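You operate a simulated robot arm through the tools that you are given. There is no shell and no other tool.

You run a simulated robot arm. Do the job below in one go: nothing can be reset, and whatever is moved stays where it is left.

Task
Stand each open jar in the clear rack, then screw its lid down tight.
Fine: white jar in the white jar well with the silver lid, black jar in the black jar well with the gold lid.

It is judged by the outcome, as a careful person would: the job done as asked, and still so three seconds after it is handed in. It fails if anything else is knocked over, pushed out of place, dropped, spilled or broken. A push-on lid holds only when it is set on centred and level and pressed home; a screw cap is set on level and turned clockwise until tight.

Robot
A 6-joint arm with a two-finger gripper, fixed in place. Base frame: the origin is at the foot of the arm, x ahead of it, y to its left, z up. Lengths are in mm, angles in rad, forces in N, time in s.
Its first joint turns from -2.897 to 2.897 rad. Payload 2.45 kg.
The TCP is the grasp point between the finger pads, 20 mm short of the fingertips. In the tool frame z runs along the fingers and y along their closing line. Largest opening 140 mm; the body of the gripper starts 168 mm behind the TCP.
Orientation is told as [roll, pitch, yaw] about the base's x, y, z axes, in that order, counted from this pose: with the fingers straight down and closing along the base's y, the tool's x points along the base's -x, its y along +y and its z along -z.

Tools
- The arm moves only by the tool arm_command. Its argument "rows" is a list of rows, each an object of numbers (a shift or turn left out is 0, a gripper value left out holds the last): "tx", "ty", "tz": the shift along the base's x, y, z in units of 20 mm (1.0 is 20 mm); "ax", "ay", "az": the turn, a rotation vector about the base's x, y, z in units of 8 degrees (1.0 is 8 degrees); "gripper": the finger opening in mm, from 0 to 140. In form: [{"tx": .., "ty": .., "tz": .., "ax": .., "ay": .., "az": .., "gripper": ..}, ...]. A call has 1 to 20 rows; each row shifts and turns the commanded pose from where the row before left it. A call with a number of a shift or a turn outside -1 to 1 is refused whole. A row lasts 0.2 s, in which the tool goes at most 50 mm and 0.15 rad; a call with a longer step from one row to the next is refused whole, and so is a gripper value outside its range. Where a pose cannot be reached the arm comes as near as it can. A force on the tool above 90 N (or 10 N above the force at the start of the call, whichever is more), or a blocked arm, ends the call early, and 0.2 s more pass. Each finger travels about 45 mm/s and halts on what it meets, pressing with about 29 N; the grip force reading is that of the motor and also rises with nothing between the fingers. The clock runs only during rows and for 0.2 s after the last one: add rows that do not move to give the fingers time. It gives the time, the measured TCP pose, the force on the tool (base axes), the opening and the grip force at its end, in the units of the frame above (readings bear some noise), with the torque about the TCP (base axes, N m) and any sound that the robot's microphone picked up, and new pictures: "show" is both (left out), scene, wrist or none.
- Cameras (640 x 400 px; columns grow to the right, rows downward): "scene" is fixed at [61.7, -511, 1465.9]; the picture's right is [0.68, -0.73, 0.00], its down [-0.33, -0.31, -0.89] and it looks along [0.65, 0.61, -0.46] (base axes); focal length 356 px, centre (320, 200). "wrist" rides on the gripper at [78, 11, -209] in the tool frame; the picture's right is [-0.14, 0.99, 0.00], its down [-0.92, -0.13, -0.37] and it looks along [-0.36, -0.05, 0.93] (tool axes); focal length 280 px, centre (320, 200). There is no depth. A picture from a camera that has moved, and an enlarged one, comes with that camera's place and axes in the base frame and with its lens. The place of the scene camera against the robot may be out by one fixed shift of up to 25 mm in any direction.
- close_up(camera, box): a new picture of the part [left, top, right, bottom] of that camera's present view, enlarged. The clock stands still meanwhile.
- job_done(): hands the job in; it is judged then, once.

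Places have to be worked out from the pictures, the camera data and where the tool is seen. Open the gripper and draw the arm clear of the work before you hand the job in, unless the task says otherwise.

The tools are called after "Emit:" by a JSON object that holds its "method" and its "body". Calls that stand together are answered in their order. arm_command: Moves the arm, as the interface text tells. Its arguments: {"type":"object","properties":{"rows":{"type":"array"},"show":{"type":"string","enum":["both","scene","wrist","none"]}},"required":["rows"]} The other tools are called the same way: close_up (camera, box) takes an enlarged picture of a part of a camera's view; job_done () hands the job in.

At the start:

```text
time_s: 0.0
eef_pos: [852.9, 224.1, 979.7]
ee_rot: [0.0, -0.002, -0.004]
contact_force: [0.6, -0.3, 0.6]
moment: [0.01, 0.02, 0.03]
opening: 140.0
grasp_force: 0.1
```

scene: 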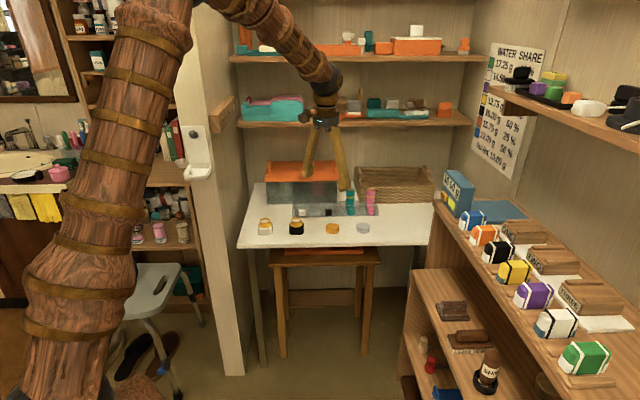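
wrist: 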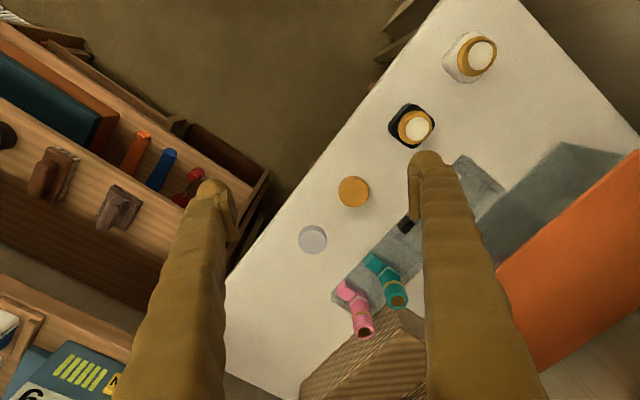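

I start by taking enlarged pictures of the table area in both cameras, to see the jars, lids and the rack before moving anything.

Emit:
{"method": "close_up", "body": {"camera": "scene", "box": [240, 180, 400, 280]}}

Emit:
{"method": "close_up", "body": {"camera": "wrist", "box": [280, 0, 520, 150]}}

Emit:
{"method": "close_up", "body": {"camera": "wrist", "box": [280, 150, 520, 300]}}

```text
4.00 times, centred on (320, 230) of scene
camera zoom: at [61.7, -511.0, 1465.9], right [0.68, -0.73, 0.0], down [-0.33, -0.31, -0.89], along [0.65, 0.61, -0.46], focal length 1424 px, centre (320, 80)
```

zoom: 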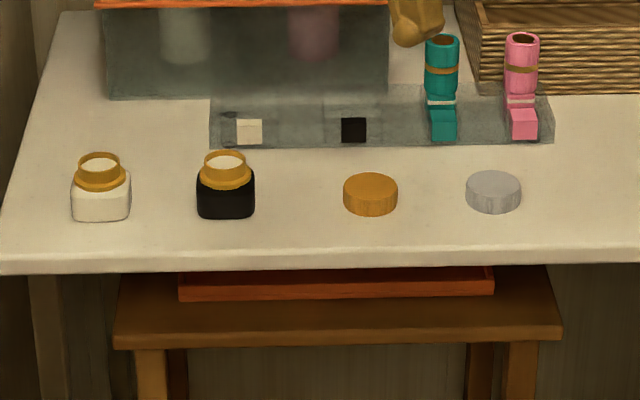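

```text
2.67 times, centred on (400, 75) of wrist
camera zoom: at [773.2, 233.8, 1189.5], right [0.14, 0.99, 0.0], down [0.92, -0.13, 0.37], along [0.37, -0.05, -0.93], focal length 748 px, centre (107, 533)
```

zoom: 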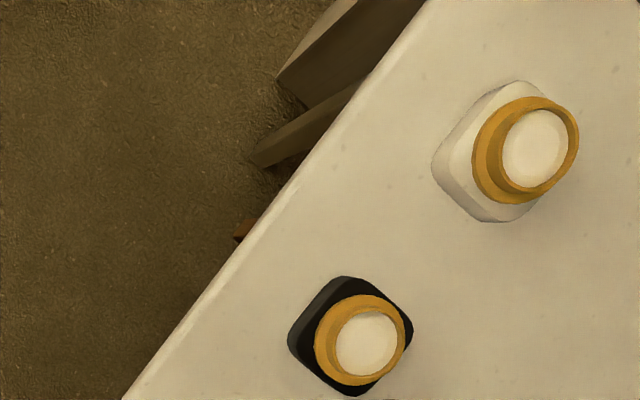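

```text
2.67 times, centred on (400, 225) of wrist
camera zoom: at [773.2, 233.8, 1189.5], right [0.14, 0.99, 0.0], down [0.92, -0.13, 0.37], along [0.37, -0.05, -0.93], focal length 748 px, centre (107, 133)
```

zoom: 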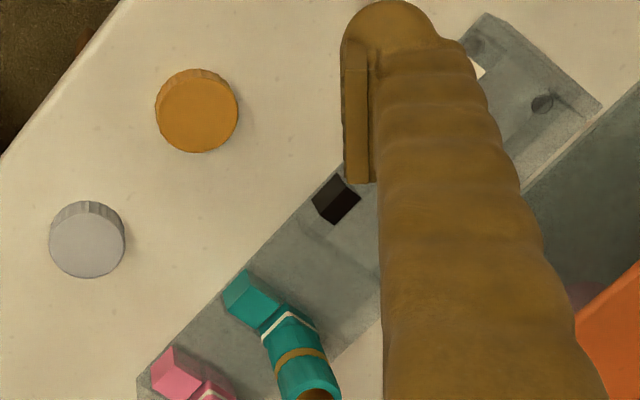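

Combining both cameras puts the table top at about z≈715–735. The jars and lids lie in a line running diagonally: white jar ≈(765,455), black jar ≈(850,370), gold lid ≈(947,269), silver lid ≈(1031,185). The rack sits behind them. I move high above the table toward the rack, yaw 45° to line up with the table, and check my reach and the view there.

Emit:
{"method": "arm_command", "body": {"rows": [{"tx": 0.3, "ty": 0.6, "az": 0.5625, "gripper": 140}, {"tx": 0.3, "ty": 0.6, "az": 0.5625}, {"tx": 0.3, "ty": 0.6, "az": 0.5625}, {"tx": 0.3, "ty": 0.6, "az": 0.5625}, {"tx": 0.3, "ty": 0.6, "az": 0.5625}, {"tx": 0.3, "ty": 0.6, "az": 0.5625}, {"tx": 0.3, "ty": 0.6, "az": 0.5625}, {"tx": 0.3, "ty": 0.6, "az": 0.5625}, {"tx": 0.3, "ty": 0.6, "az": 0.5625}, {"tx": 0.3, "ty": 0.6, "az": 0.5625}], "show": "both"}}

```text
time_s: 2.2
eef_pos: [912.3, 342.8, 978.6]
ee_rot: [-0.002, -0.002, 0.786]
contact_force: [-0.3, -0.2, 0.1]
moment: [0.01, 0.04, -0.01]
opening: 140.2
grasp_force: 0.1
camera wrist: at [848.4, 295.0, 1188.2], right [-0.6, 0.8, 0.0], down [0.74, 0.56, 0.37], along [0.29, 0.22, -0.93], focal length 280 px, centre (320, 200)
```

scene: 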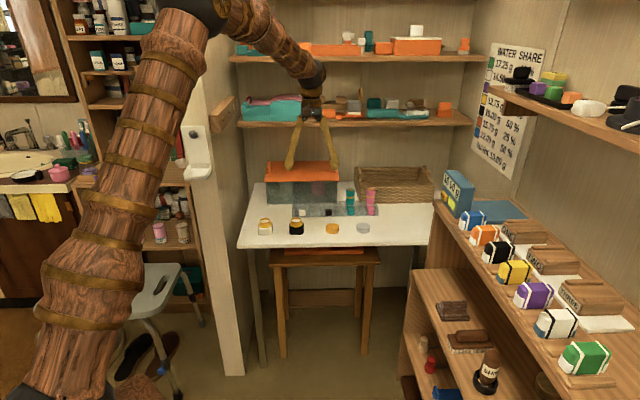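
wrist: 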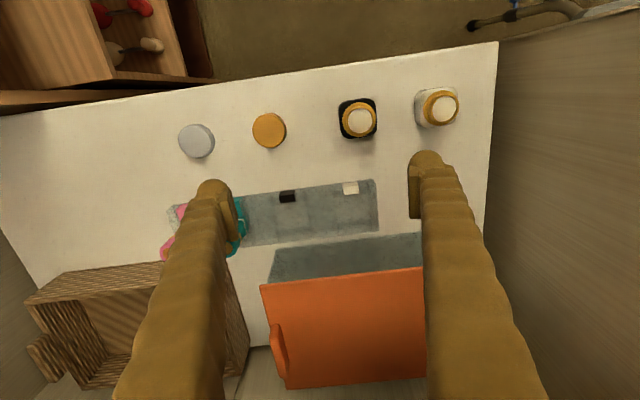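

The reach is fine here. I zoom in on the rack wells and the objects from this new viewpoint.

Emit:
{"method": "close_up", "body": {"camera": "wrist", "box": [230, 165, 390, 265]}}

Emit:
{"method": "close_up", "body": {"camera": "wrist", "box": [320, 70, 480, 170]}}

Emit:
{"method": "close_up", "body": {"camera": "wrist", "box": [160, 90, 320, 190]}}

Emit:
{"method": "close_up", "body": {"camera": "scene", "box": [280, 190, 384, 255]}}

```text
4.00 times, centred on (310, 215) of wrist
camera zoom: at [848.4, 295.0, 1188.2], right [-0.6, 0.8, 0.0], down [0.74, 0.56, 0.37], along [0.29, 0.22, -0.93], focal length 1122 px, centre (360, 140)
```

zoom: 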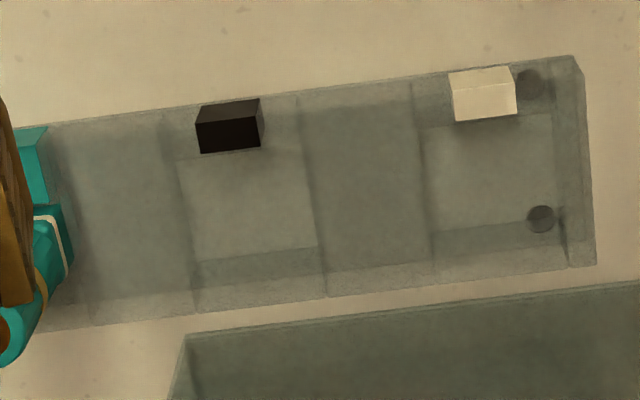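

```text
4.00 times, centred on (400, 120) of wrist
camera zoom: at [848.4, 295.0, 1188.2], right [-0.6, 0.8, 0.0], down [0.74, 0.56, 0.37], along [0.29, 0.22, -0.93], focal length 1122 px, centre (0, 520)
```

zoom: 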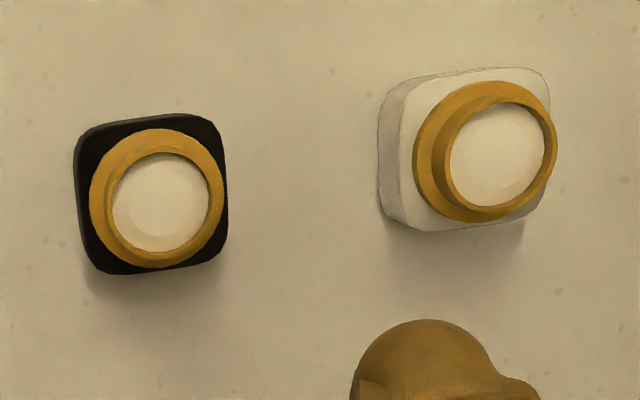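

```text
4.00 times, centred on (240, 140) of wrist
camera zoom: at [848.4, 295.0, 1188.2], right [-0.6, 0.8, 0.0], down [0.74, 0.56, 0.37], along [0.29, 0.22, -0.93], focal length 1122 px, centre (640, 440)
```

zoom: 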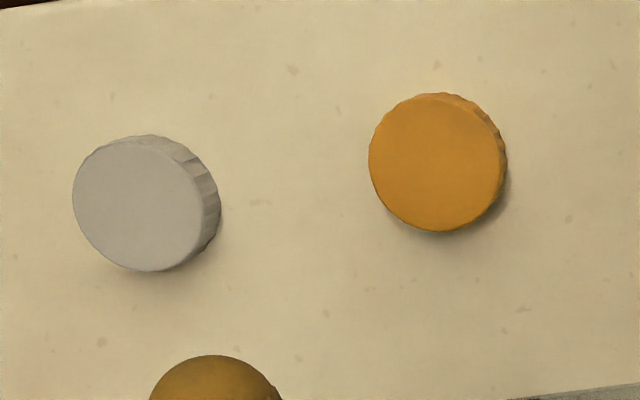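

```text
6.15 times, centred on (332, 222) of scene
camera zoom: at [61.7, -511.0, 1465.9], right [0.68, -0.73, 0.0], down [-0.33, -0.31, -0.89], along [0.65, 0.61, -0.46], focal length 2190 px, centre (246, 62)
```

zoom: 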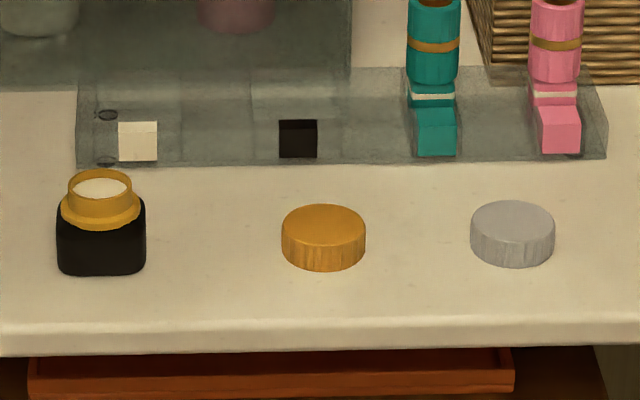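

The wells are now clear: the black well is centred near (1054,384) and the white well near (975,465). Both are further out than the quoted 980 mm reach, so I test reach by moving in that direction while staying high. I'll also watch the shelf behind.

Emit:
{"method": "arm_command", "body": {"rows": [{"tx": 0.647, "ty": 0.443}, {"tx": 0.647, "ty": 0.443}, {"tx": 0.647, "ty": 0.443}, {"tx": 0.647, "ty": 0.443}, {"tx": 0.647, "ty": 0.443}, {"tx": 0.647, "ty": 0.443}], "show": "both"}}

```text
time_s: 3.6
eef_pos: [989.6, 397.7, 980.4]
ee_rot: [0.0, -0.003, 0.785]
contact_force: [0.0, 0.9, 0.5]
moment: [-0.01, -0.02, 0.0]
opening: 140.2
grasp_force: 0.2
camera wrist: at [925.9, 348.7, 1189.3], right [-0.6, 0.8, 0.0], down [0.74, 0.56, 0.37], along [0.3, 0.22, -0.93], focal length 280 px, centre (320, 200)
```

scene: 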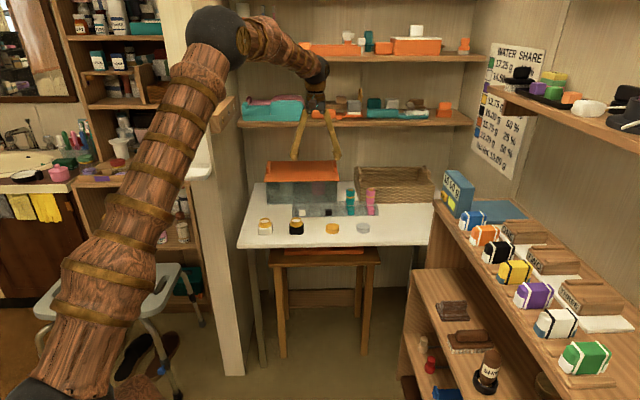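
wrist: 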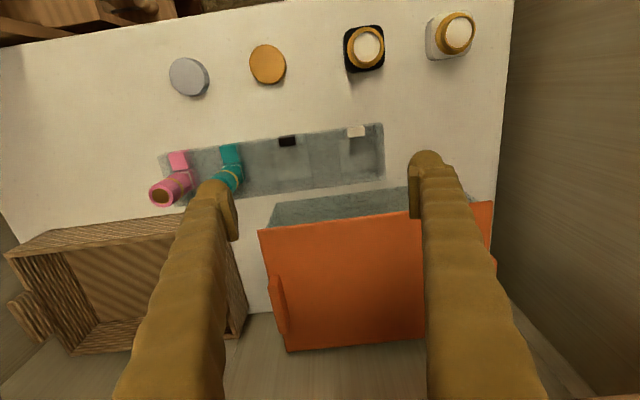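

The arm reached r≈1066 without trouble. I zoom in on the wrist-to-shelf clearance and on the rack.

Emit:
{"method": "close_up", "body": {"camera": "scene", "box": [240, 30, 400, 130]}}

Emit:
{"method": "close_up", "body": {"camera": "wrist", "box": [240, 110, 400, 210]}}

Emit:
{"method": "close_up", "body": {"camera": "wrist", "box": [320, 0, 480, 100]}}

```text
4.00 times, centred on (320, 80) of scene
camera zoom: at [61.7, -511.0, 1465.9], right [0.68, -0.73, 0.0], down [-0.33, -0.31, -0.89], along [0.65, 0.61, -0.46], focal length 1424 px, centre (320, 680)
```

zoom: 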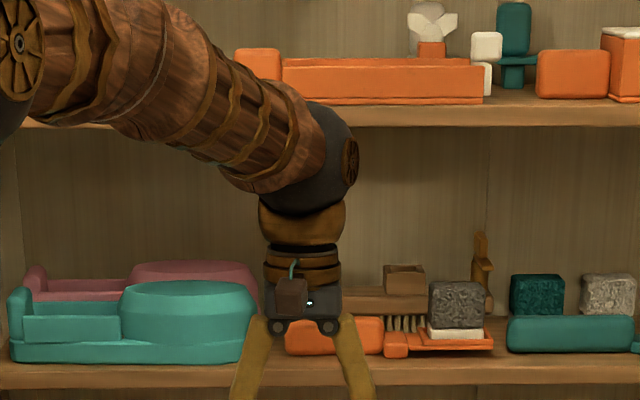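

```text
4.00 times, centred on (320, 160) of wrist
camera zoom: at [925.9, 348.7, 1189.3], right [-0.6, 0.8, 0.0], down [0.74, 0.56, 0.37], along [0.3, 0.22, -0.93], focal length 1122 px, centre (320, 360)
```

zoom: 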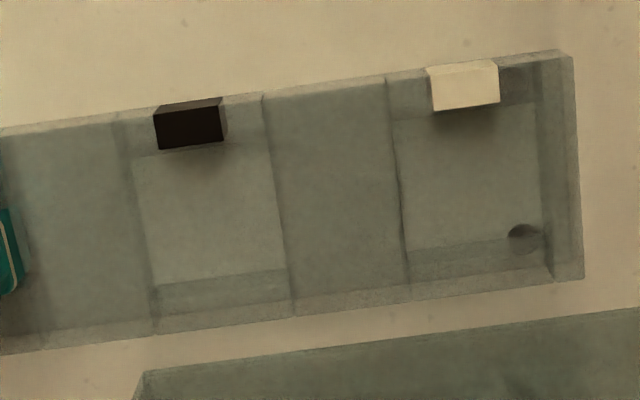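

```text
4.00 times, centred on (400, 50) of wrist
camera zoom: at [925.9, 348.7, 1189.3], right [-0.6, 0.8, 0.0], down [0.74, 0.56, 0.37], along [0.3, 0.22, -0.93], focal length 1122 px, centre (0, 800)
```

zoom: 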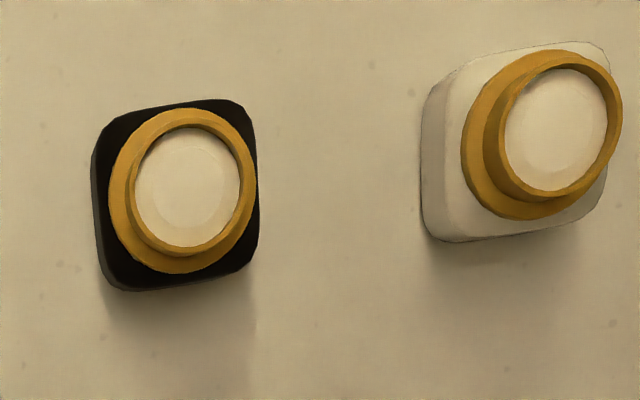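

The wrist stack is compact, with its centre about 330 mm above the TCP. To see how far out the shelf edge sits, I tilt the tool slightly so that the camera looks toward the back; the wrist moves away from the shelf while I do this.

Emit:
{"method": "arm_command", "body": {"rows": [{"ax": 0.6, "ay": -0.6}, {"ax": 0.6, "ay": -0.6}, {"ax": 0.6, "ay": -0.6}], "show": "wrist"}}

```text
time_s: 4.4
eef_pos: [989.0, 396.1, 978.4]
ee_rot: [0.002, -0.358, 0.786]
contact_force: [0.0, 0.3, -0.2]
moment: [0.01, 0.01, 0.01]
opening: 140.1
grasp_force: 0.0
camera wrist: at [878.2, 300.0, 1147.9], right [-0.61, 0.79, 0.05], down [0.61, 0.43, 0.67], along [0.51, 0.44, -0.74], focal length 280 px, centre (320, 200)
```

wrist: 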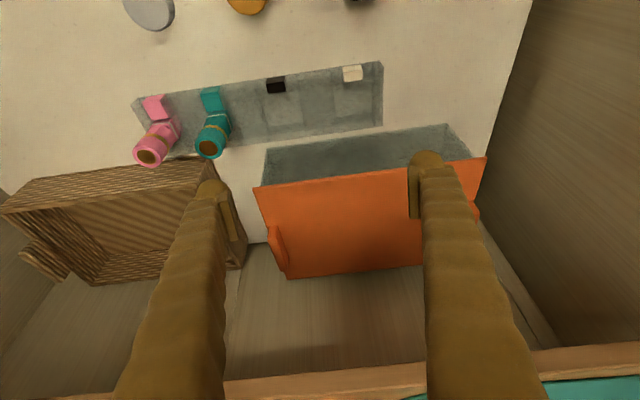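

The shelf edge shows only at the bottom of the picture. It is well behind the rack (n≳1150), so the wrist will clear it. From this tilted view I zoom in on the rack to read its wall heights.

Emit:
{"method": "close_up", "body": {"camera": "wrist", "box": [230, 50, 390, 150]}}

Emit:
{"method": "close_up", "body": {"camera": "wrist", "box": [120, 60, 260, 170]}}

Emit:
{"method": "close_up", "body": {"camera": "scene", "box": [285, 195, 345, 235]}}

```text
4.00 times, centred on (310, 100) of wrist
camera zoom: at [878.2, 300.0, 1147.9], right [-0.61, 0.79, 0.05], down [0.61, 0.43, 0.67], along [0.51, 0.44, -0.74], focal length 1122 px, centre (360, 600)
```

zoom: 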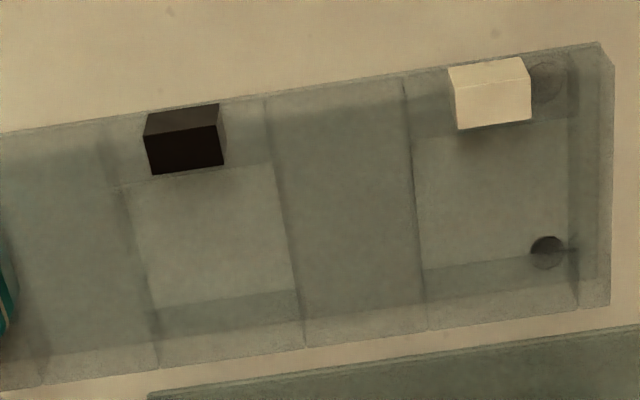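

```text
3.64 times, centred on (190, 115) of wrist
camera zoom: at [878.2, 300.0, 1147.9], right [-0.61, 0.79, 0.05], down [0.61, 0.43, 0.67], along [0.51, 0.44, -0.74], focal length 1020 px, centre (793, 509)
```

zoom: 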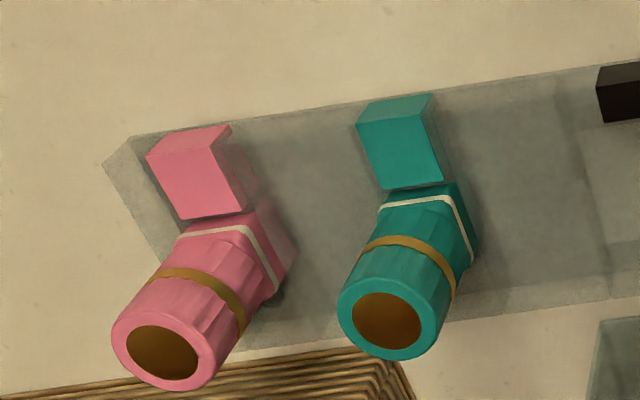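

```text
10.00 times, centred on (315, 215) of scene
camera zoom: at [61.7, -511.0, 1465.9], right [0.68, -0.73, 0.0], down [-0.33, -0.31, -0.89], along [0.65, 0.61, -0.46], focal length 3559 px, centre (370, 50)
```

zoom: 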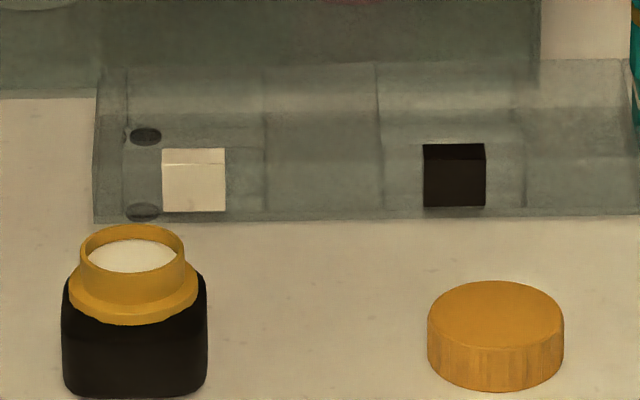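

The rack is about 25 mm tall, with wells about 59 mm wide; the jars are about 55 mm square. I bring the tool back to vertical and move over the white jar to measure it from above.

Emit:
{"method": "arm_command", "body": {"rows": [{"ax": -0.6, "ay": 0.6}, {"ax": -0.6, "ay": 0.6}, {"ax": -0.6, "ay": 0.6}, {"tx": -0.9375, "ty": 0.244}, {"tx": -0.9375, "ty": 0.244}, {"tx": -0.9375, "ty": 0.244}, {"tx": -0.9375, "ty": 0.244}, {"tx": -0.9375, "ty": 0.244}, {"tx": -0.9375, "ty": 0.244}, {"tx": -0.9375, "ty": 0.244}, {"tx": -0.9375, "ty": 0.244}, {"tx": -0.9375, "ty": 0.244, "tz": -0.8}, {"tx": -0.9375, "ty": 0.244, "tz": -0.8}, {"tx": -0.9375, "ty": 0.244, "tz": -0.8}, {"tx": -0.9375, "ty": 0.244, "tz": -0.8}, {"tz": -0.7}, {}], "show": "both"}}

```text
time_s: 8.0
eef_pos: [763.6, 455.6, 900.2]
ee_rot: [0.0, -0.001, 0.786]
contact_force: [-0.7, -0.4, 1.0]
moment: [-0.03, 0.02, 0.02]
opening: 139.9
grasp_force: 0.0
camera wrist: at [699.9, 407.7, 1110.9], right [-0.6, 0.8, 0.0], down [0.74, 0.56, 0.37], along [0.3, 0.22, -0.93], focal length 280 px, centre (320, 200)
```

scene: 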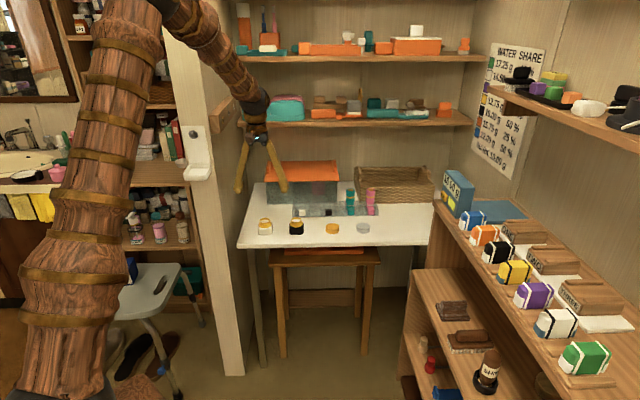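
wrist: 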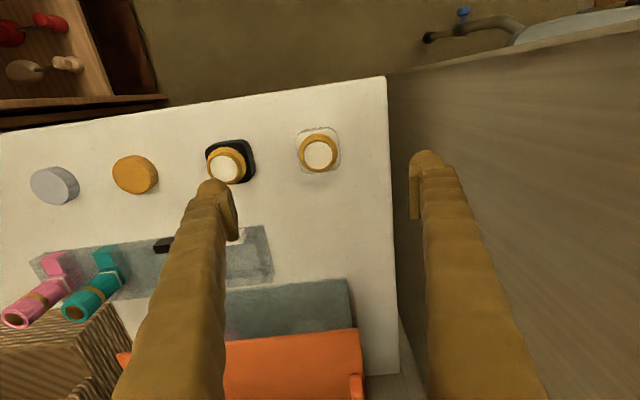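

The left wall panel is close to the table's left edge (e≈123), near the outer finger. I narrow the opening to 90 mm first, then zoom in on the jars.

Emit:
{"method": "arm_command", "body": {"rows": [{"gripper": 90}, {"gripper": 90}, {"gripper": 90}, {"gripper": 90}], "show": "wrist"}}

Emit:
{"method": "close_up", "body": {"camera": "wrist", "box": [280, 115, 360, 165]}}

Emit:
{"method": "close_up", "body": {"camera": "scene", "box": [250, 212, 314, 252]}}

Emit:
{"method": "close_up", "body": {"camera": "scene", "box": [316, 212, 380, 252]}}

```text
time_s: 9.0
eef_pos: [763.7, 455.4, 901.5]
ee_rot: [-0.002, -0.001, 0.786]
contact_force: [0.1, -0.1, 0.9]
moment: [-0.03, 0.0, -0.04]
opening: 89.9
grasp_force: 0.0
camera wrist: at [700.0, 407.7, 1110.9], right [-0.6, 0.8, 0.0], down [0.74, 0.56, 0.37], along [0.29, 0.22, -0.93], focal length 280 px, centre (320, 200)
```

wrist: 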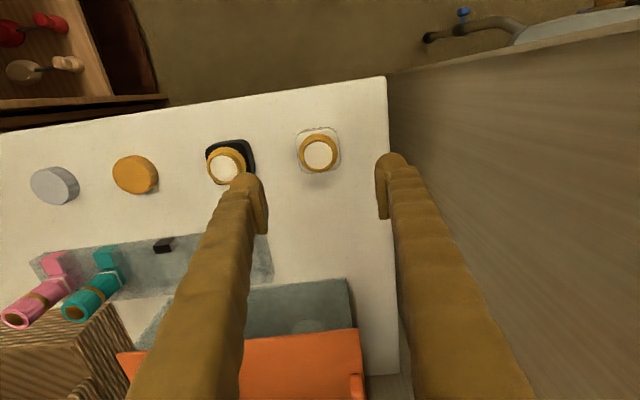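

```text
8.00 times, centred on (320, 140) of wrist
camera zoom: at [700.0, 407.7, 1110.9], right [-0.6, 0.8, 0.0], down [0.74, 0.56, 0.37], along [0.29, 0.22, -0.93], focal length 2243 px, centre (320, 680)
```

zoom: 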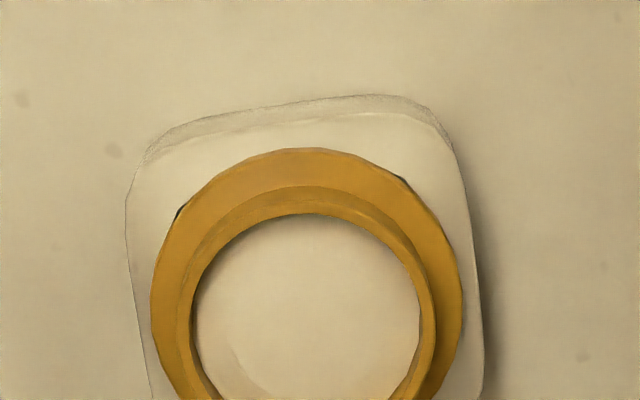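

```text
10.00 times, centred on (282, 232) of scene
camera zoom: at [61.7, -511.0, 1465.9], right [0.68, -0.73, 0.0], down [-0.33, -0.31, -0.89], along [0.65, 0.61, -0.46], focal length 3559 px, centre (700, -120)
```

zoom: 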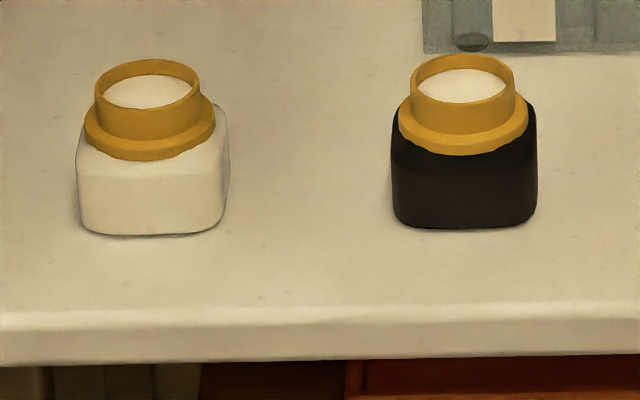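

```text
10.00 times, centred on (348, 232) of scene
camera zoom: at [61.7, -511.0, 1465.9], right [0.68, -0.73, 0.0], down [-0.33, -0.31, -0.89], along [0.65, 0.61, -0.46], focal length 3559 px, centre (40, -120)
```

zoom: 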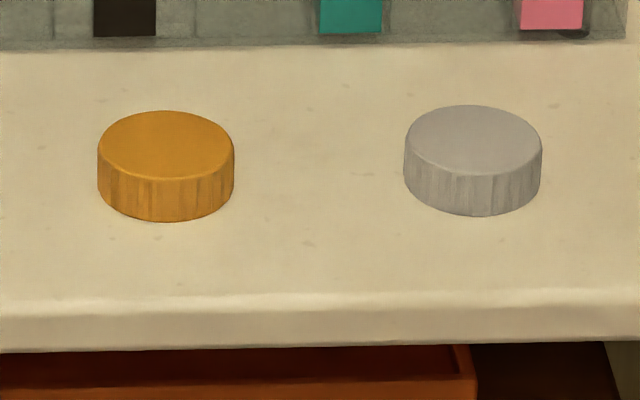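

The scene zoom gives the jar sizes: about 51 mm tall, body 57 mm wide and 31 mm high, collar 51 mm, neck about 42 mm. The lids are 54 mm across and 20 mm tall. The white jar's centre is at about (762,453), square to the table, so I will hold it by its neck to keep the fingers out of the rack. I descend part-way first.

Emit:
{"method": "arm_command", "body": {"rows": [{"tx": -0.09, "ty": -0.12, "tz": -0.9}, {"tz": -0.9}, {"tz": -0.9}, {"tz": -0.9}, {"tz": -0.9}, {"tz": -0.6}, {}], "show": "both"}}

Emit:
{"method": "close_up", "body": {"camera": "scene", "box": [230, 190, 310, 240]}}

Emit:
{"method": "close_up", "body": {"camera": "wrist", "box": [240, 60, 400, 160]}}

```text
time_s: 10.6
eef_pos: [762.6, 451.5, 798.9]
ee_rot: [-0.001, -0.001, 0.784]
contact_force: [-0.1, -0.5, 0.7]
moment: [-0.03, 0.01, -0.06]
opening: 90.1
grasp_force: 0.1
camera wrist: at [698.8, 404.8, 1008.4], right [-0.6, 0.8, 0.0], down [0.74, 0.56, 0.37], along [0.3, 0.22, -0.93], focal length 280 px, centre (320, 200)
```

scene: 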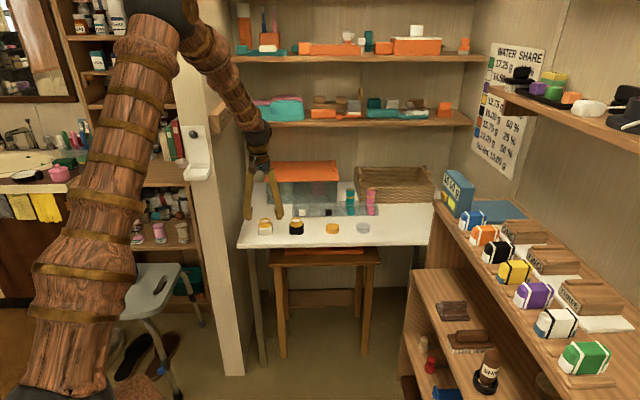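
wrist: 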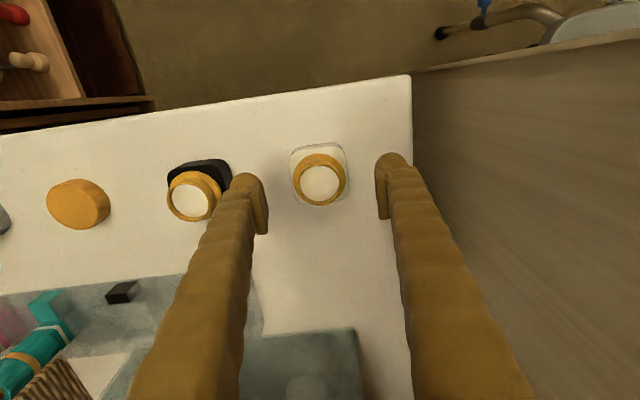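

```text
8.00 times, centred on (270, 215) of scene
camera zoom: at [61.7, -511.0, 1465.9], right [0.68, -0.73, 0.0], down [-0.33, -0.31, -0.89], along [0.65, 0.61, -0.46], focal length 2847 px, centre (720, 80)
```

zoom: 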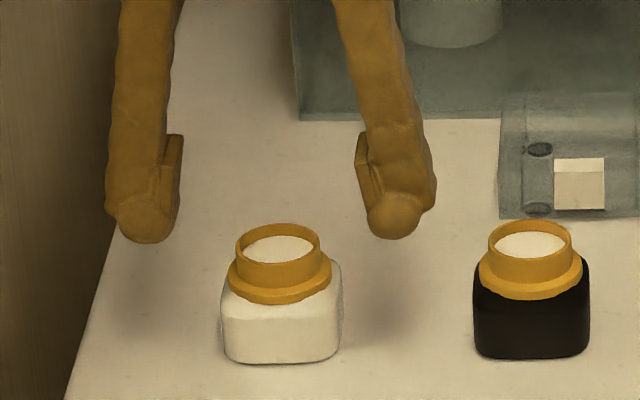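

```text
4.00 times, centred on (320, 110) of wrist
camera zoom: at [698.8, 404.8, 1008.4], right [-0.6, 0.8, 0.0], down [0.74, 0.56, 0.37], along [0.3, 0.22, -0.93], focal length 1122 px, centre (320, 560)
```

zoom: 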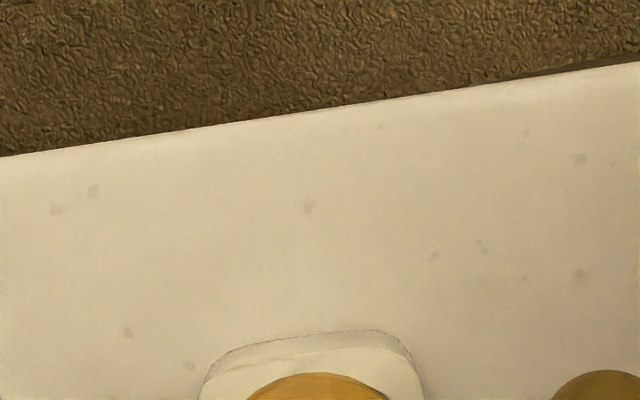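

In the wrist view the jar's rim sits right on the tool axis (u≈320). The scene view hints at an offset of a few mm, so I zoom in tighter before closing.

Emit:
{"method": "close_up", "body": {"camera": "scene", "box": [240, 195, 288, 225]}}

Emit:
{"method": "close_up", "body": {"camera": "wrist", "box": [240, 130, 400, 230]}}

```text
13.33 times, centred on (264, 210) of scene
camera zoom: at [61.7, -511.0, 1465.9], right [0.68, -0.73, 0.0], down [-0.33, -0.31, -0.89], along [0.65, 0.61, -0.46], focal length 4746 px, centre (1067, 67)
```

zoom: 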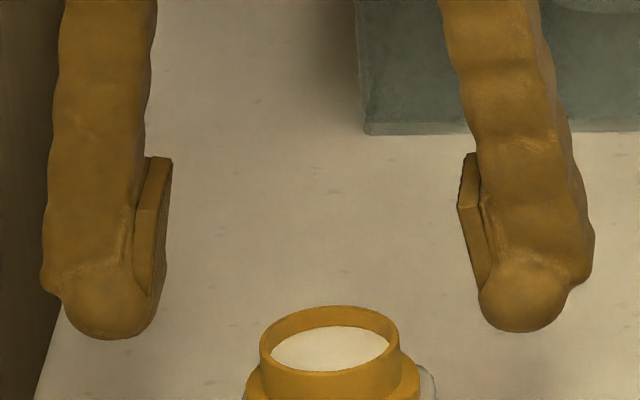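

```text
4.00 times, centred on (320, 180) of wrist
camera zoom: at [698.8, 404.8, 1008.4], right [-0.6, 0.8, 0.0], down [0.74, 0.56, 0.37], along [0.3, 0.22, -0.93], focal length 1122 px, centre (320, 280)
```

zoom: 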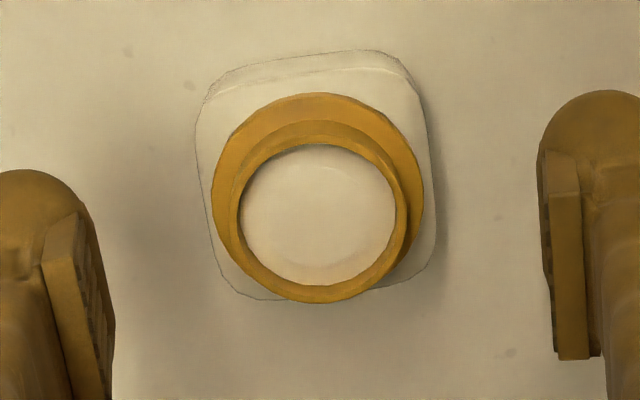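

The wrist zoom shows the rim centred between the pads. Comparing fingertip and rim heights puts the rim at z≈767. I lower so the tips sit just above the collar (TCP z≈775) and close on the neck, stopping to read the opening.

Emit:
{"method": "arm_command", "body": {"rows": [{"tz": -0.6}, {"tz": -0.6}, {}, {"gripper": 60}, {"gripper": 60}, {"gripper": 60}], "show": "both"}}

Emit:
{"method": "close_up", "body": {"camera": "scene", "box": [240, 205, 288, 235]}}

Emit:
{"method": "close_up", "body": {"camera": "wrist", "box": [240, 130, 400, 230]}}

```text
time_s: 12.0
eef_pos: [762.5, 452.4, 775.6]
ee_rot: [0.0, -0.003, 0.785]
contact_force: [0.2, 0.3, 0.4]
moment: [0.0, -0.02, 0.0]
opening: 60.0
grasp_force: 0.0
camera wrist: at [698.7, 404.4, 985.2], right [-0.6, 0.8, 0.0], down [0.74, 0.56, 0.37], along [0.3, 0.22, -0.93], focal length 280 px, centre (320, 200)
```

scene: 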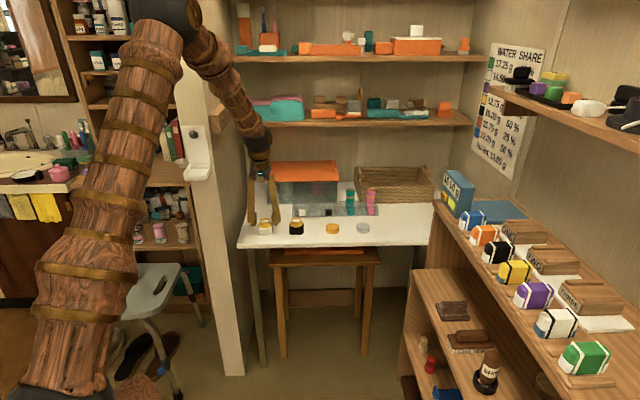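
wrist: 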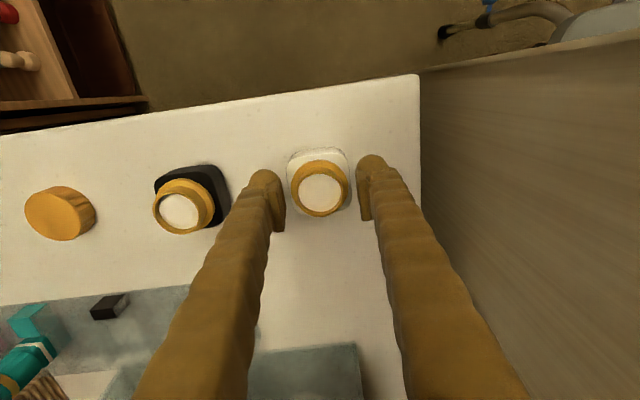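

```text
13.33 times, centred on (264, 220) of scene
camera zoom: at [61.7, -511.0, 1465.9], right [0.68, -0.73, 0.0], down [-0.33, -0.31, -0.89], along [0.65, 0.61, -0.46], focal length 4746 px, centre (1067, -67)
```

zoom: 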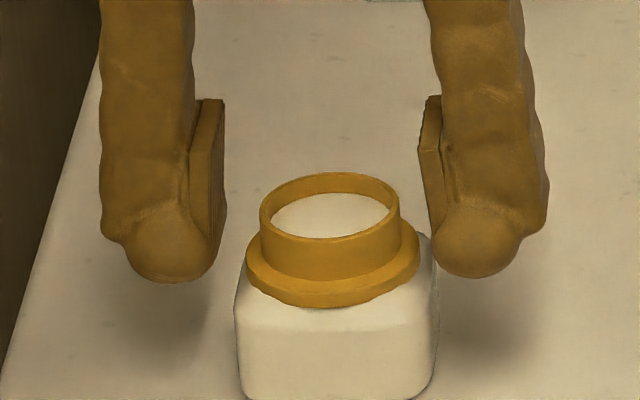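

```text
4.00 times, centred on (320, 180) of wrist
camera zoom: at [698.7, 404.4, 985.2], right [-0.6, 0.8, 0.0], down [0.74, 0.56, 0.37], along [0.3, 0.22, -0.93], focal length 1122 px, centre (320, 280)
```

zoom: 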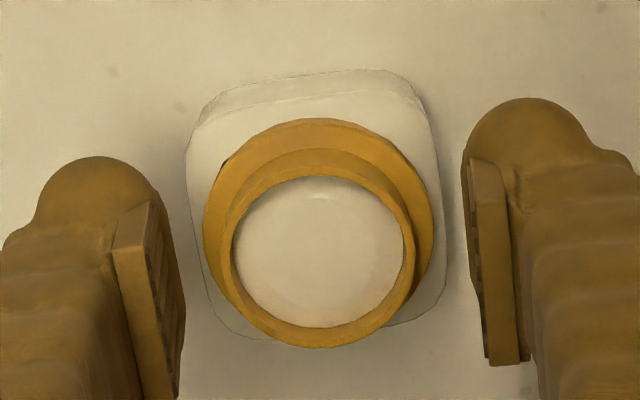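

The pads straddle the neck evenly, although the tips look close to collar height. I close gently and read the opening: about 42 means the neck, about 51 means the collar.

Emit:
{"method": "arm_command", "body": {"rows": [{"gripper": 50}, {"gripper": 44}, {"gripper": 38}, {"gripper": 34}, {"gripper": 34}, {"gripper": 34}], "show": "both"}}

Emit:
{"method": "close_up", "body": {"camera": "scene", "box": [240, 205, 288, 235]}}

Emit:
{"method": "close_up", "body": {"camera": "wrist", "box": [240, 130, 400, 230]}}

```text
time_s: 13.4
eef_pos: [764.5, 453.1, 779.9]
ee_rot: [-0.002, -0.009, 0.786]
contact_force: [-2.9, -3.3, 17.4]
moment: [-0.01, 0.13, 0.09]
opening: 33.6
grasp_force: 0.0
stopped in row 6: the force on the tool passed its limit at 93 N (the readings are from after the stop); the commanded pose is now the measured one
camera wrist: at [699.4, 405.0, 989.4], right [-0.6, 0.8, 0.0], down [0.74, 0.56, 0.38], along [0.3, 0.23, -0.93], focal length 280 px, centre (320, 200)
```

scene: 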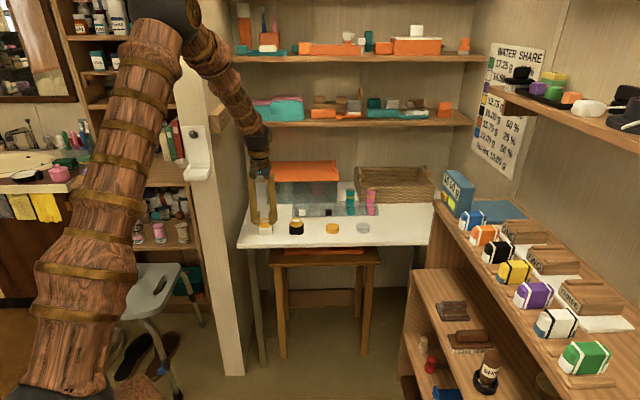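
wrist: 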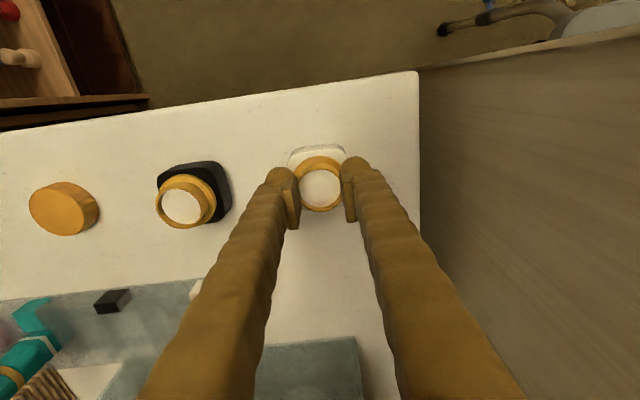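

```text
13.33 times, centred on (264, 220) of scene
camera zoom: at [61.7, -511.0, 1465.9], right [0.68, -0.73, 0.0], down [-0.33, -0.31, -0.89], along [0.65, 0.61, -0.46], focal length 4746 px, centre (1067, -67)
```

zoom: 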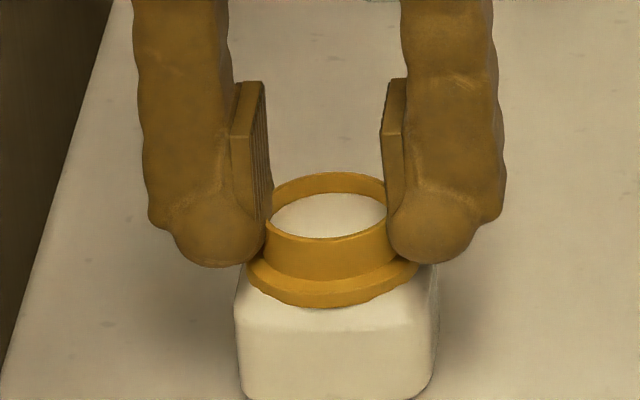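

```text
4.00 times, centred on (320, 180) of wrist
camera zoom: at [699.4, 405.0, 989.4], right [-0.6, 0.8, 0.0], down [0.74, 0.56, 0.38], along [0.3, 0.23, -0.93], focal length 1122 px, centre (320, 280)
```

zoom: 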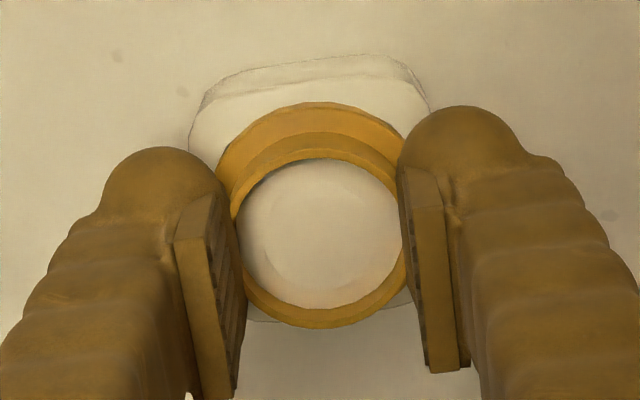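

The force limit tripped with an upward push of 17 N. The tips seem to have ridden up onto the collar as they closed, which puts the collar top near z≈760, higher than I assumed. I lift 2 mm to relieve the load, then close further to see whether the pads actually stall on the neck.

Emit:
{"method": "arm_command", "body": {"rows": [{"tz": 0.1, "gripper": 34}, {}, {"gripper": 30}, {"gripper": 26}, {}, {}], "show": "wrist"}}

Emit:
{"method": "close_up", "body": {"camera": "scene", "box": [240, 205, 288, 235]}}

```text
time_s: 14.8
eef_pos: [763.6, 454.0, 781.6]
ee_rot: [-0.002, -0.007, 0.787]
contact_force: [-1.8, 2.8, 9.7]
moment: [0.07, 0.08, 0.01]
opening: 26.3
grasp_force: 0.2
camera wrist: at [699.4, 405.0, 990.1], right [-0.6, 0.8, 0.0], down [0.74, 0.56, 0.37], along [0.3, 0.23, -0.93], focal length 280 px, centre (320, 200)
```

wrist: 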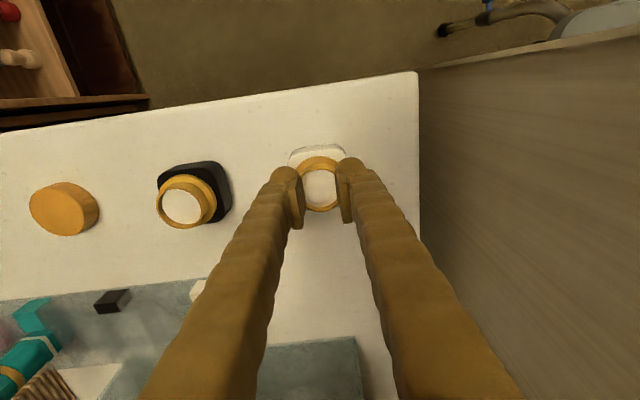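

```text
13.33 times, centred on (264, 220) of scene
camera zoom: at [61.7, -511.0, 1465.9], right [0.68, -0.73, 0.0], down [-0.33, -0.31, -0.89], along [0.65, 0.61, -0.46], focal length 4746 px, centre (1067, -67)
```

zoom: 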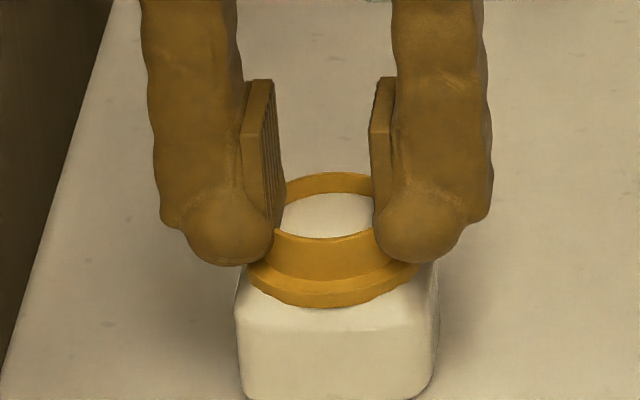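

The fingers closed to 26 mm without any grip force, so they are not holding the neck; something still pushes up on the tips with about 10 N. I raise a few millimetres to see where contact ends.

Emit:
{"method": "arm_command", "body": {"rows": [{"tz": 0.1}, {}], "show": "none"}}

Emit:
{"method": "close_up", "body": {"camera": "wrist", "box": [260, 130, 380, 230]}}

Emit:
{"method": "close_up", "body": {"camera": "scene", "box": [248, 210, 280, 235]}}

```text
time_s: 15.4
eef_pos: [764.5, 453.7, 782.9]
ee_rot: [-0.001, -0.005, 0.785]
contact_force: [0.7, 0.4, -0.8]
moment: [-0.01, -0.04, -0.02]
opening: 25.8
grasp_force: 0.2
```

```text
4.00 times, centred on (320, 180) of wrist
camera zoom: at [699.5, 404.8, 992.0], right [-0.6, 0.8, 0.0], down [0.74, 0.56, 0.37], along [0.3, 0.23, -0.93], focal length 1122 px, centre (320, 280)
```

zoom: 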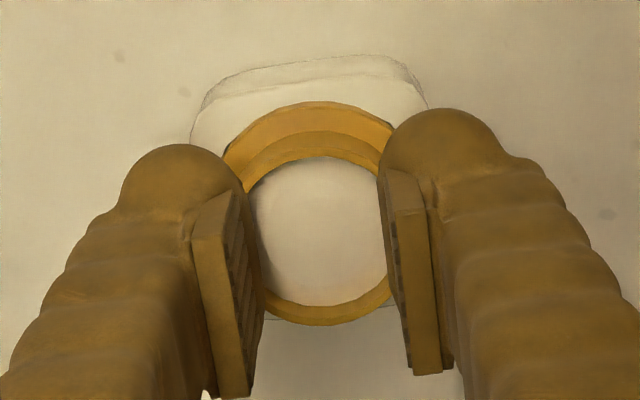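

```text
16.00 times, centred on (264, 222) of scene
camera zoom: at [61.7, -511.0, 1465.9], right [0.68, -0.73, 0.0], down [-0.33, -0.31, -0.89], along [0.65, 0.61, -0.46], focal length 5695 px, centre (1216, -160)
```

zoom: 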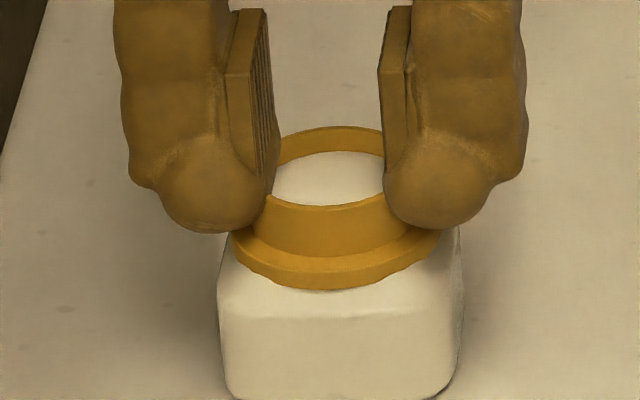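

Contact ends at TCP z≈782, so whatever the tips touched lies at about 762. To get absolute heights right I'll raise the arm, close the fingers over a free patch of table between the jar row and the rack, and then touch down gently.

Emit:
{"method": "arm_command", "body": {"rows": [{"tz": 0.6, "gripper": 26}, {"tz": 0.9}, {"tz": 0.9}, {"tz": 0.6}, {"tx": 0.8, "ty": -0.035}, {"tx": 0.8, "ty": -0.035}, {"tx": 0.8, "ty": -0.035}, {"tx": 0.8, "ty": -0.035, "gripper": 0}, {"tx": 0.87, "ty": -0.04}, {}, {}], "show": "both"}}

Emit:
{"method": "close_up", "body": {"camera": "scene", "box": [240, 200, 304, 240]}}

```text
time_s: 17.8
eef_pos: [845.9, 448.5, 843.2]
ee_rot: [-0.002, -0.007, 0.785]
contact_force: [0.8, -0.3, 0.2]
moment: [-0.04, -0.01, -0.01]
opening: 0.1
grasp_force: 29.2
camera wrist: at [780.7, 401.3, 1052.7], right [-0.6, 0.8, 0.0], down [0.74, 0.56, 0.37], along [0.3, 0.23, -0.93], focal length 280 px, centre (320, 200)
```

scene: 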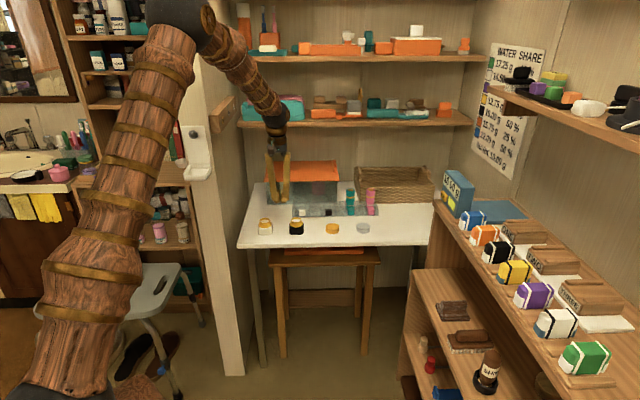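
wrist: 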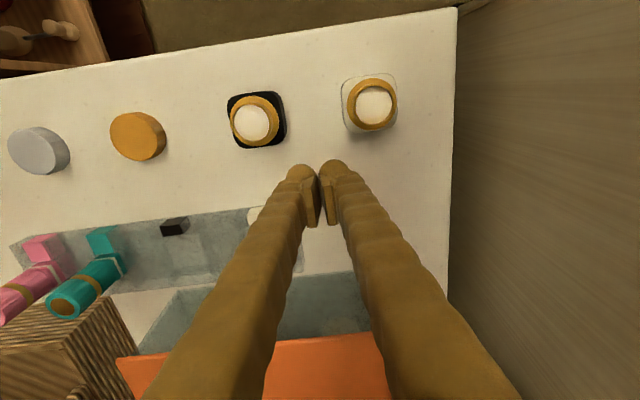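

```text
10.00 times, centred on (272, 220) of scene
camera zoom: at [61.7, -511.0, 1465.9], right [0.68, -0.73, 0.0], down [-0.33, -0.31, -0.89], along [0.65, 0.61, -0.46], focal length 3559 px, centre (800, 0)
```

zoom: 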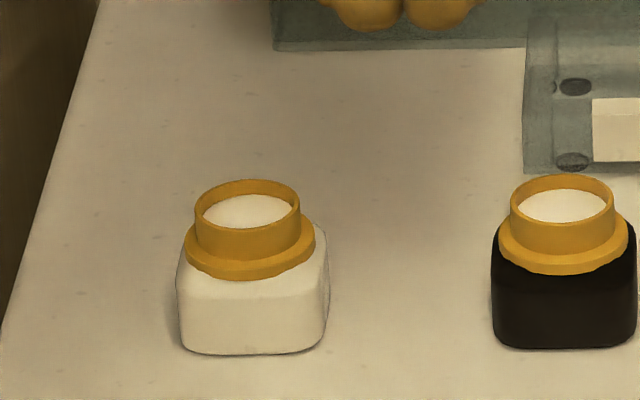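

Nothing moved and both jars stand as before. Now I descend over the empty patch, stopping above the highest table estimate.

Emit:
{"method": "arm_command", "body": {"rows": [{"tz": -0.8}, {"tz": -0.8}, {"tz": -0.8}, {"tz": -0.8}, {"tz": -0.8}, {"tz": -0.4}, {}], "show": "none"}}

Emit:
{"method": "close_up", "body": {"camera": "scene", "box": [250, 190, 314, 230]}}

```text
time_s: 19.4
eef_pos: [846.7, 449.2, 754.6]
ee_rot: [-0.002, -0.007, 0.786]
contact_force: [-0.1, 0.2, -0.1]
moment: [0.0, 0.0, 0.01]
opening: 0.1
grasp_force: 28.4
```

```text
10.00 times, centred on (282, 210) of scene
camera zoom: at [61.7, -511.0, 1465.9], right [0.68, -0.73, 0.0], down [-0.33, -0.31, -0.89], along [0.65, 0.61, -0.46], focal length 3559 px, centre (700, 100)
```

zoom: 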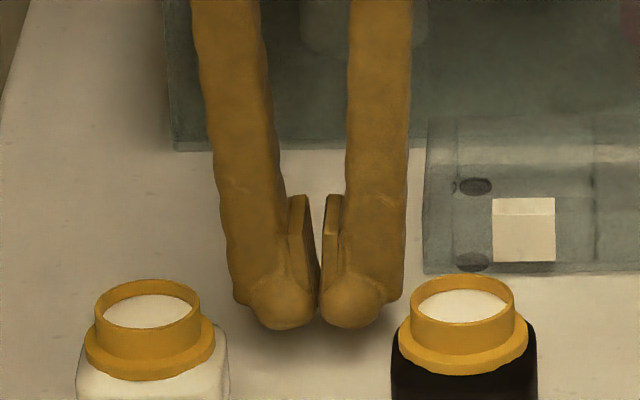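

The tips are still clear of the table here (≈735 nominal). I step down 1 mm at a time until the force reading shows contact.

Emit:
{"method": "arm_command", "body": {"rows": [{"tz": -0.1}, {"tz": -0.1}, {"tz": -0.1}, {"tz": -0.1}], "show": "none"}}

Emit:
{"method": "arm_command", "body": {"rows": [{"tz": -0.1}, {"tz": -0.1}, {"tz": -0.1}], "show": "none"}}

```text
time_s: 20.4
eef_pos: [846.2, 450.3, 748.4]
ee_rot: [-0.002, -0.007, 0.786]
contact_force: [-0.3, -0.1, 0.6]
moment: [-0.01, 0.02, -0.07]
opening: 0.1
grasp_force: 29.1
```

```text
time_s: 21.2
eef_pos: [845.2, 450.6, 741.8]
ee_rot: [-0.001, -0.007, 0.786]
contact_force: [-0.3, 0.4, -0.1]
moment: [0.03, 0.01, -0.01]
opening: 0.0
grasp_force: 28.5
```

No contact yet at 741.8, so the table is lower than 722 (by the 20 mm tip rule). I continue down carefully.

Emit:
{"method": "arm_command", "body": {"rows": [{"tz": -0.1}, {"tz": -0.1}, {"tz": -0.05}], "show": "none"}}

Emit:
{"method": "arm_command", "body": {"rows": [{"tz": -0.05}, {"tz": -0.05}, {"tz": -0.05}], "show": "none"}}

Emit:
{"method": "close_up", "body": {"camera": "scene", "box": [250, 190, 314, 230]}}

```text
time_s: 22.0
eef_pos: [846.0, 449.5, 738.9]
ee_rot: [-0.002, -0.008, 0.783]
contact_force: [-11.1, -14.4, 56.4]
moment: [-0.4, 0.42, 0.08]
opening: 6.0
grasp_force: 28.8
```

```text
time_s: 22.5
eef_pos: [846.3, 450.4, 739.9]
ee_rot: [-0.004, -0.011, 0.786]
contact_force: [-5.8, -0.9, 19.6]
moment: [-0.11, 0.26, 0.06]
opening: 6.0
grasp_force: 28.7
stopped in row 2: the force on the tool passed its limit at 94 N (the readings are from after the stop); the commanded pose is now the measured one
```

```text
10.00 times, centred on (282, 210) of scene
camera zoom: at [61.7, -511.0, 1465.9], right [0.68, -0.73, 0.0], down [-0.33, -0.31, -0.89], along [0.65, 0.61, -0.46], focal length 3559 px, centre (700, 100)
```

zoom: 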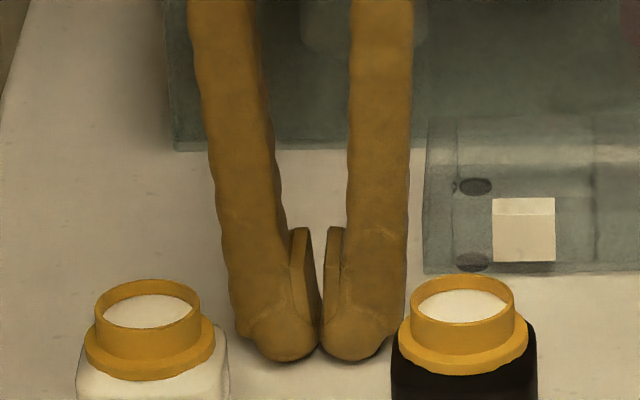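

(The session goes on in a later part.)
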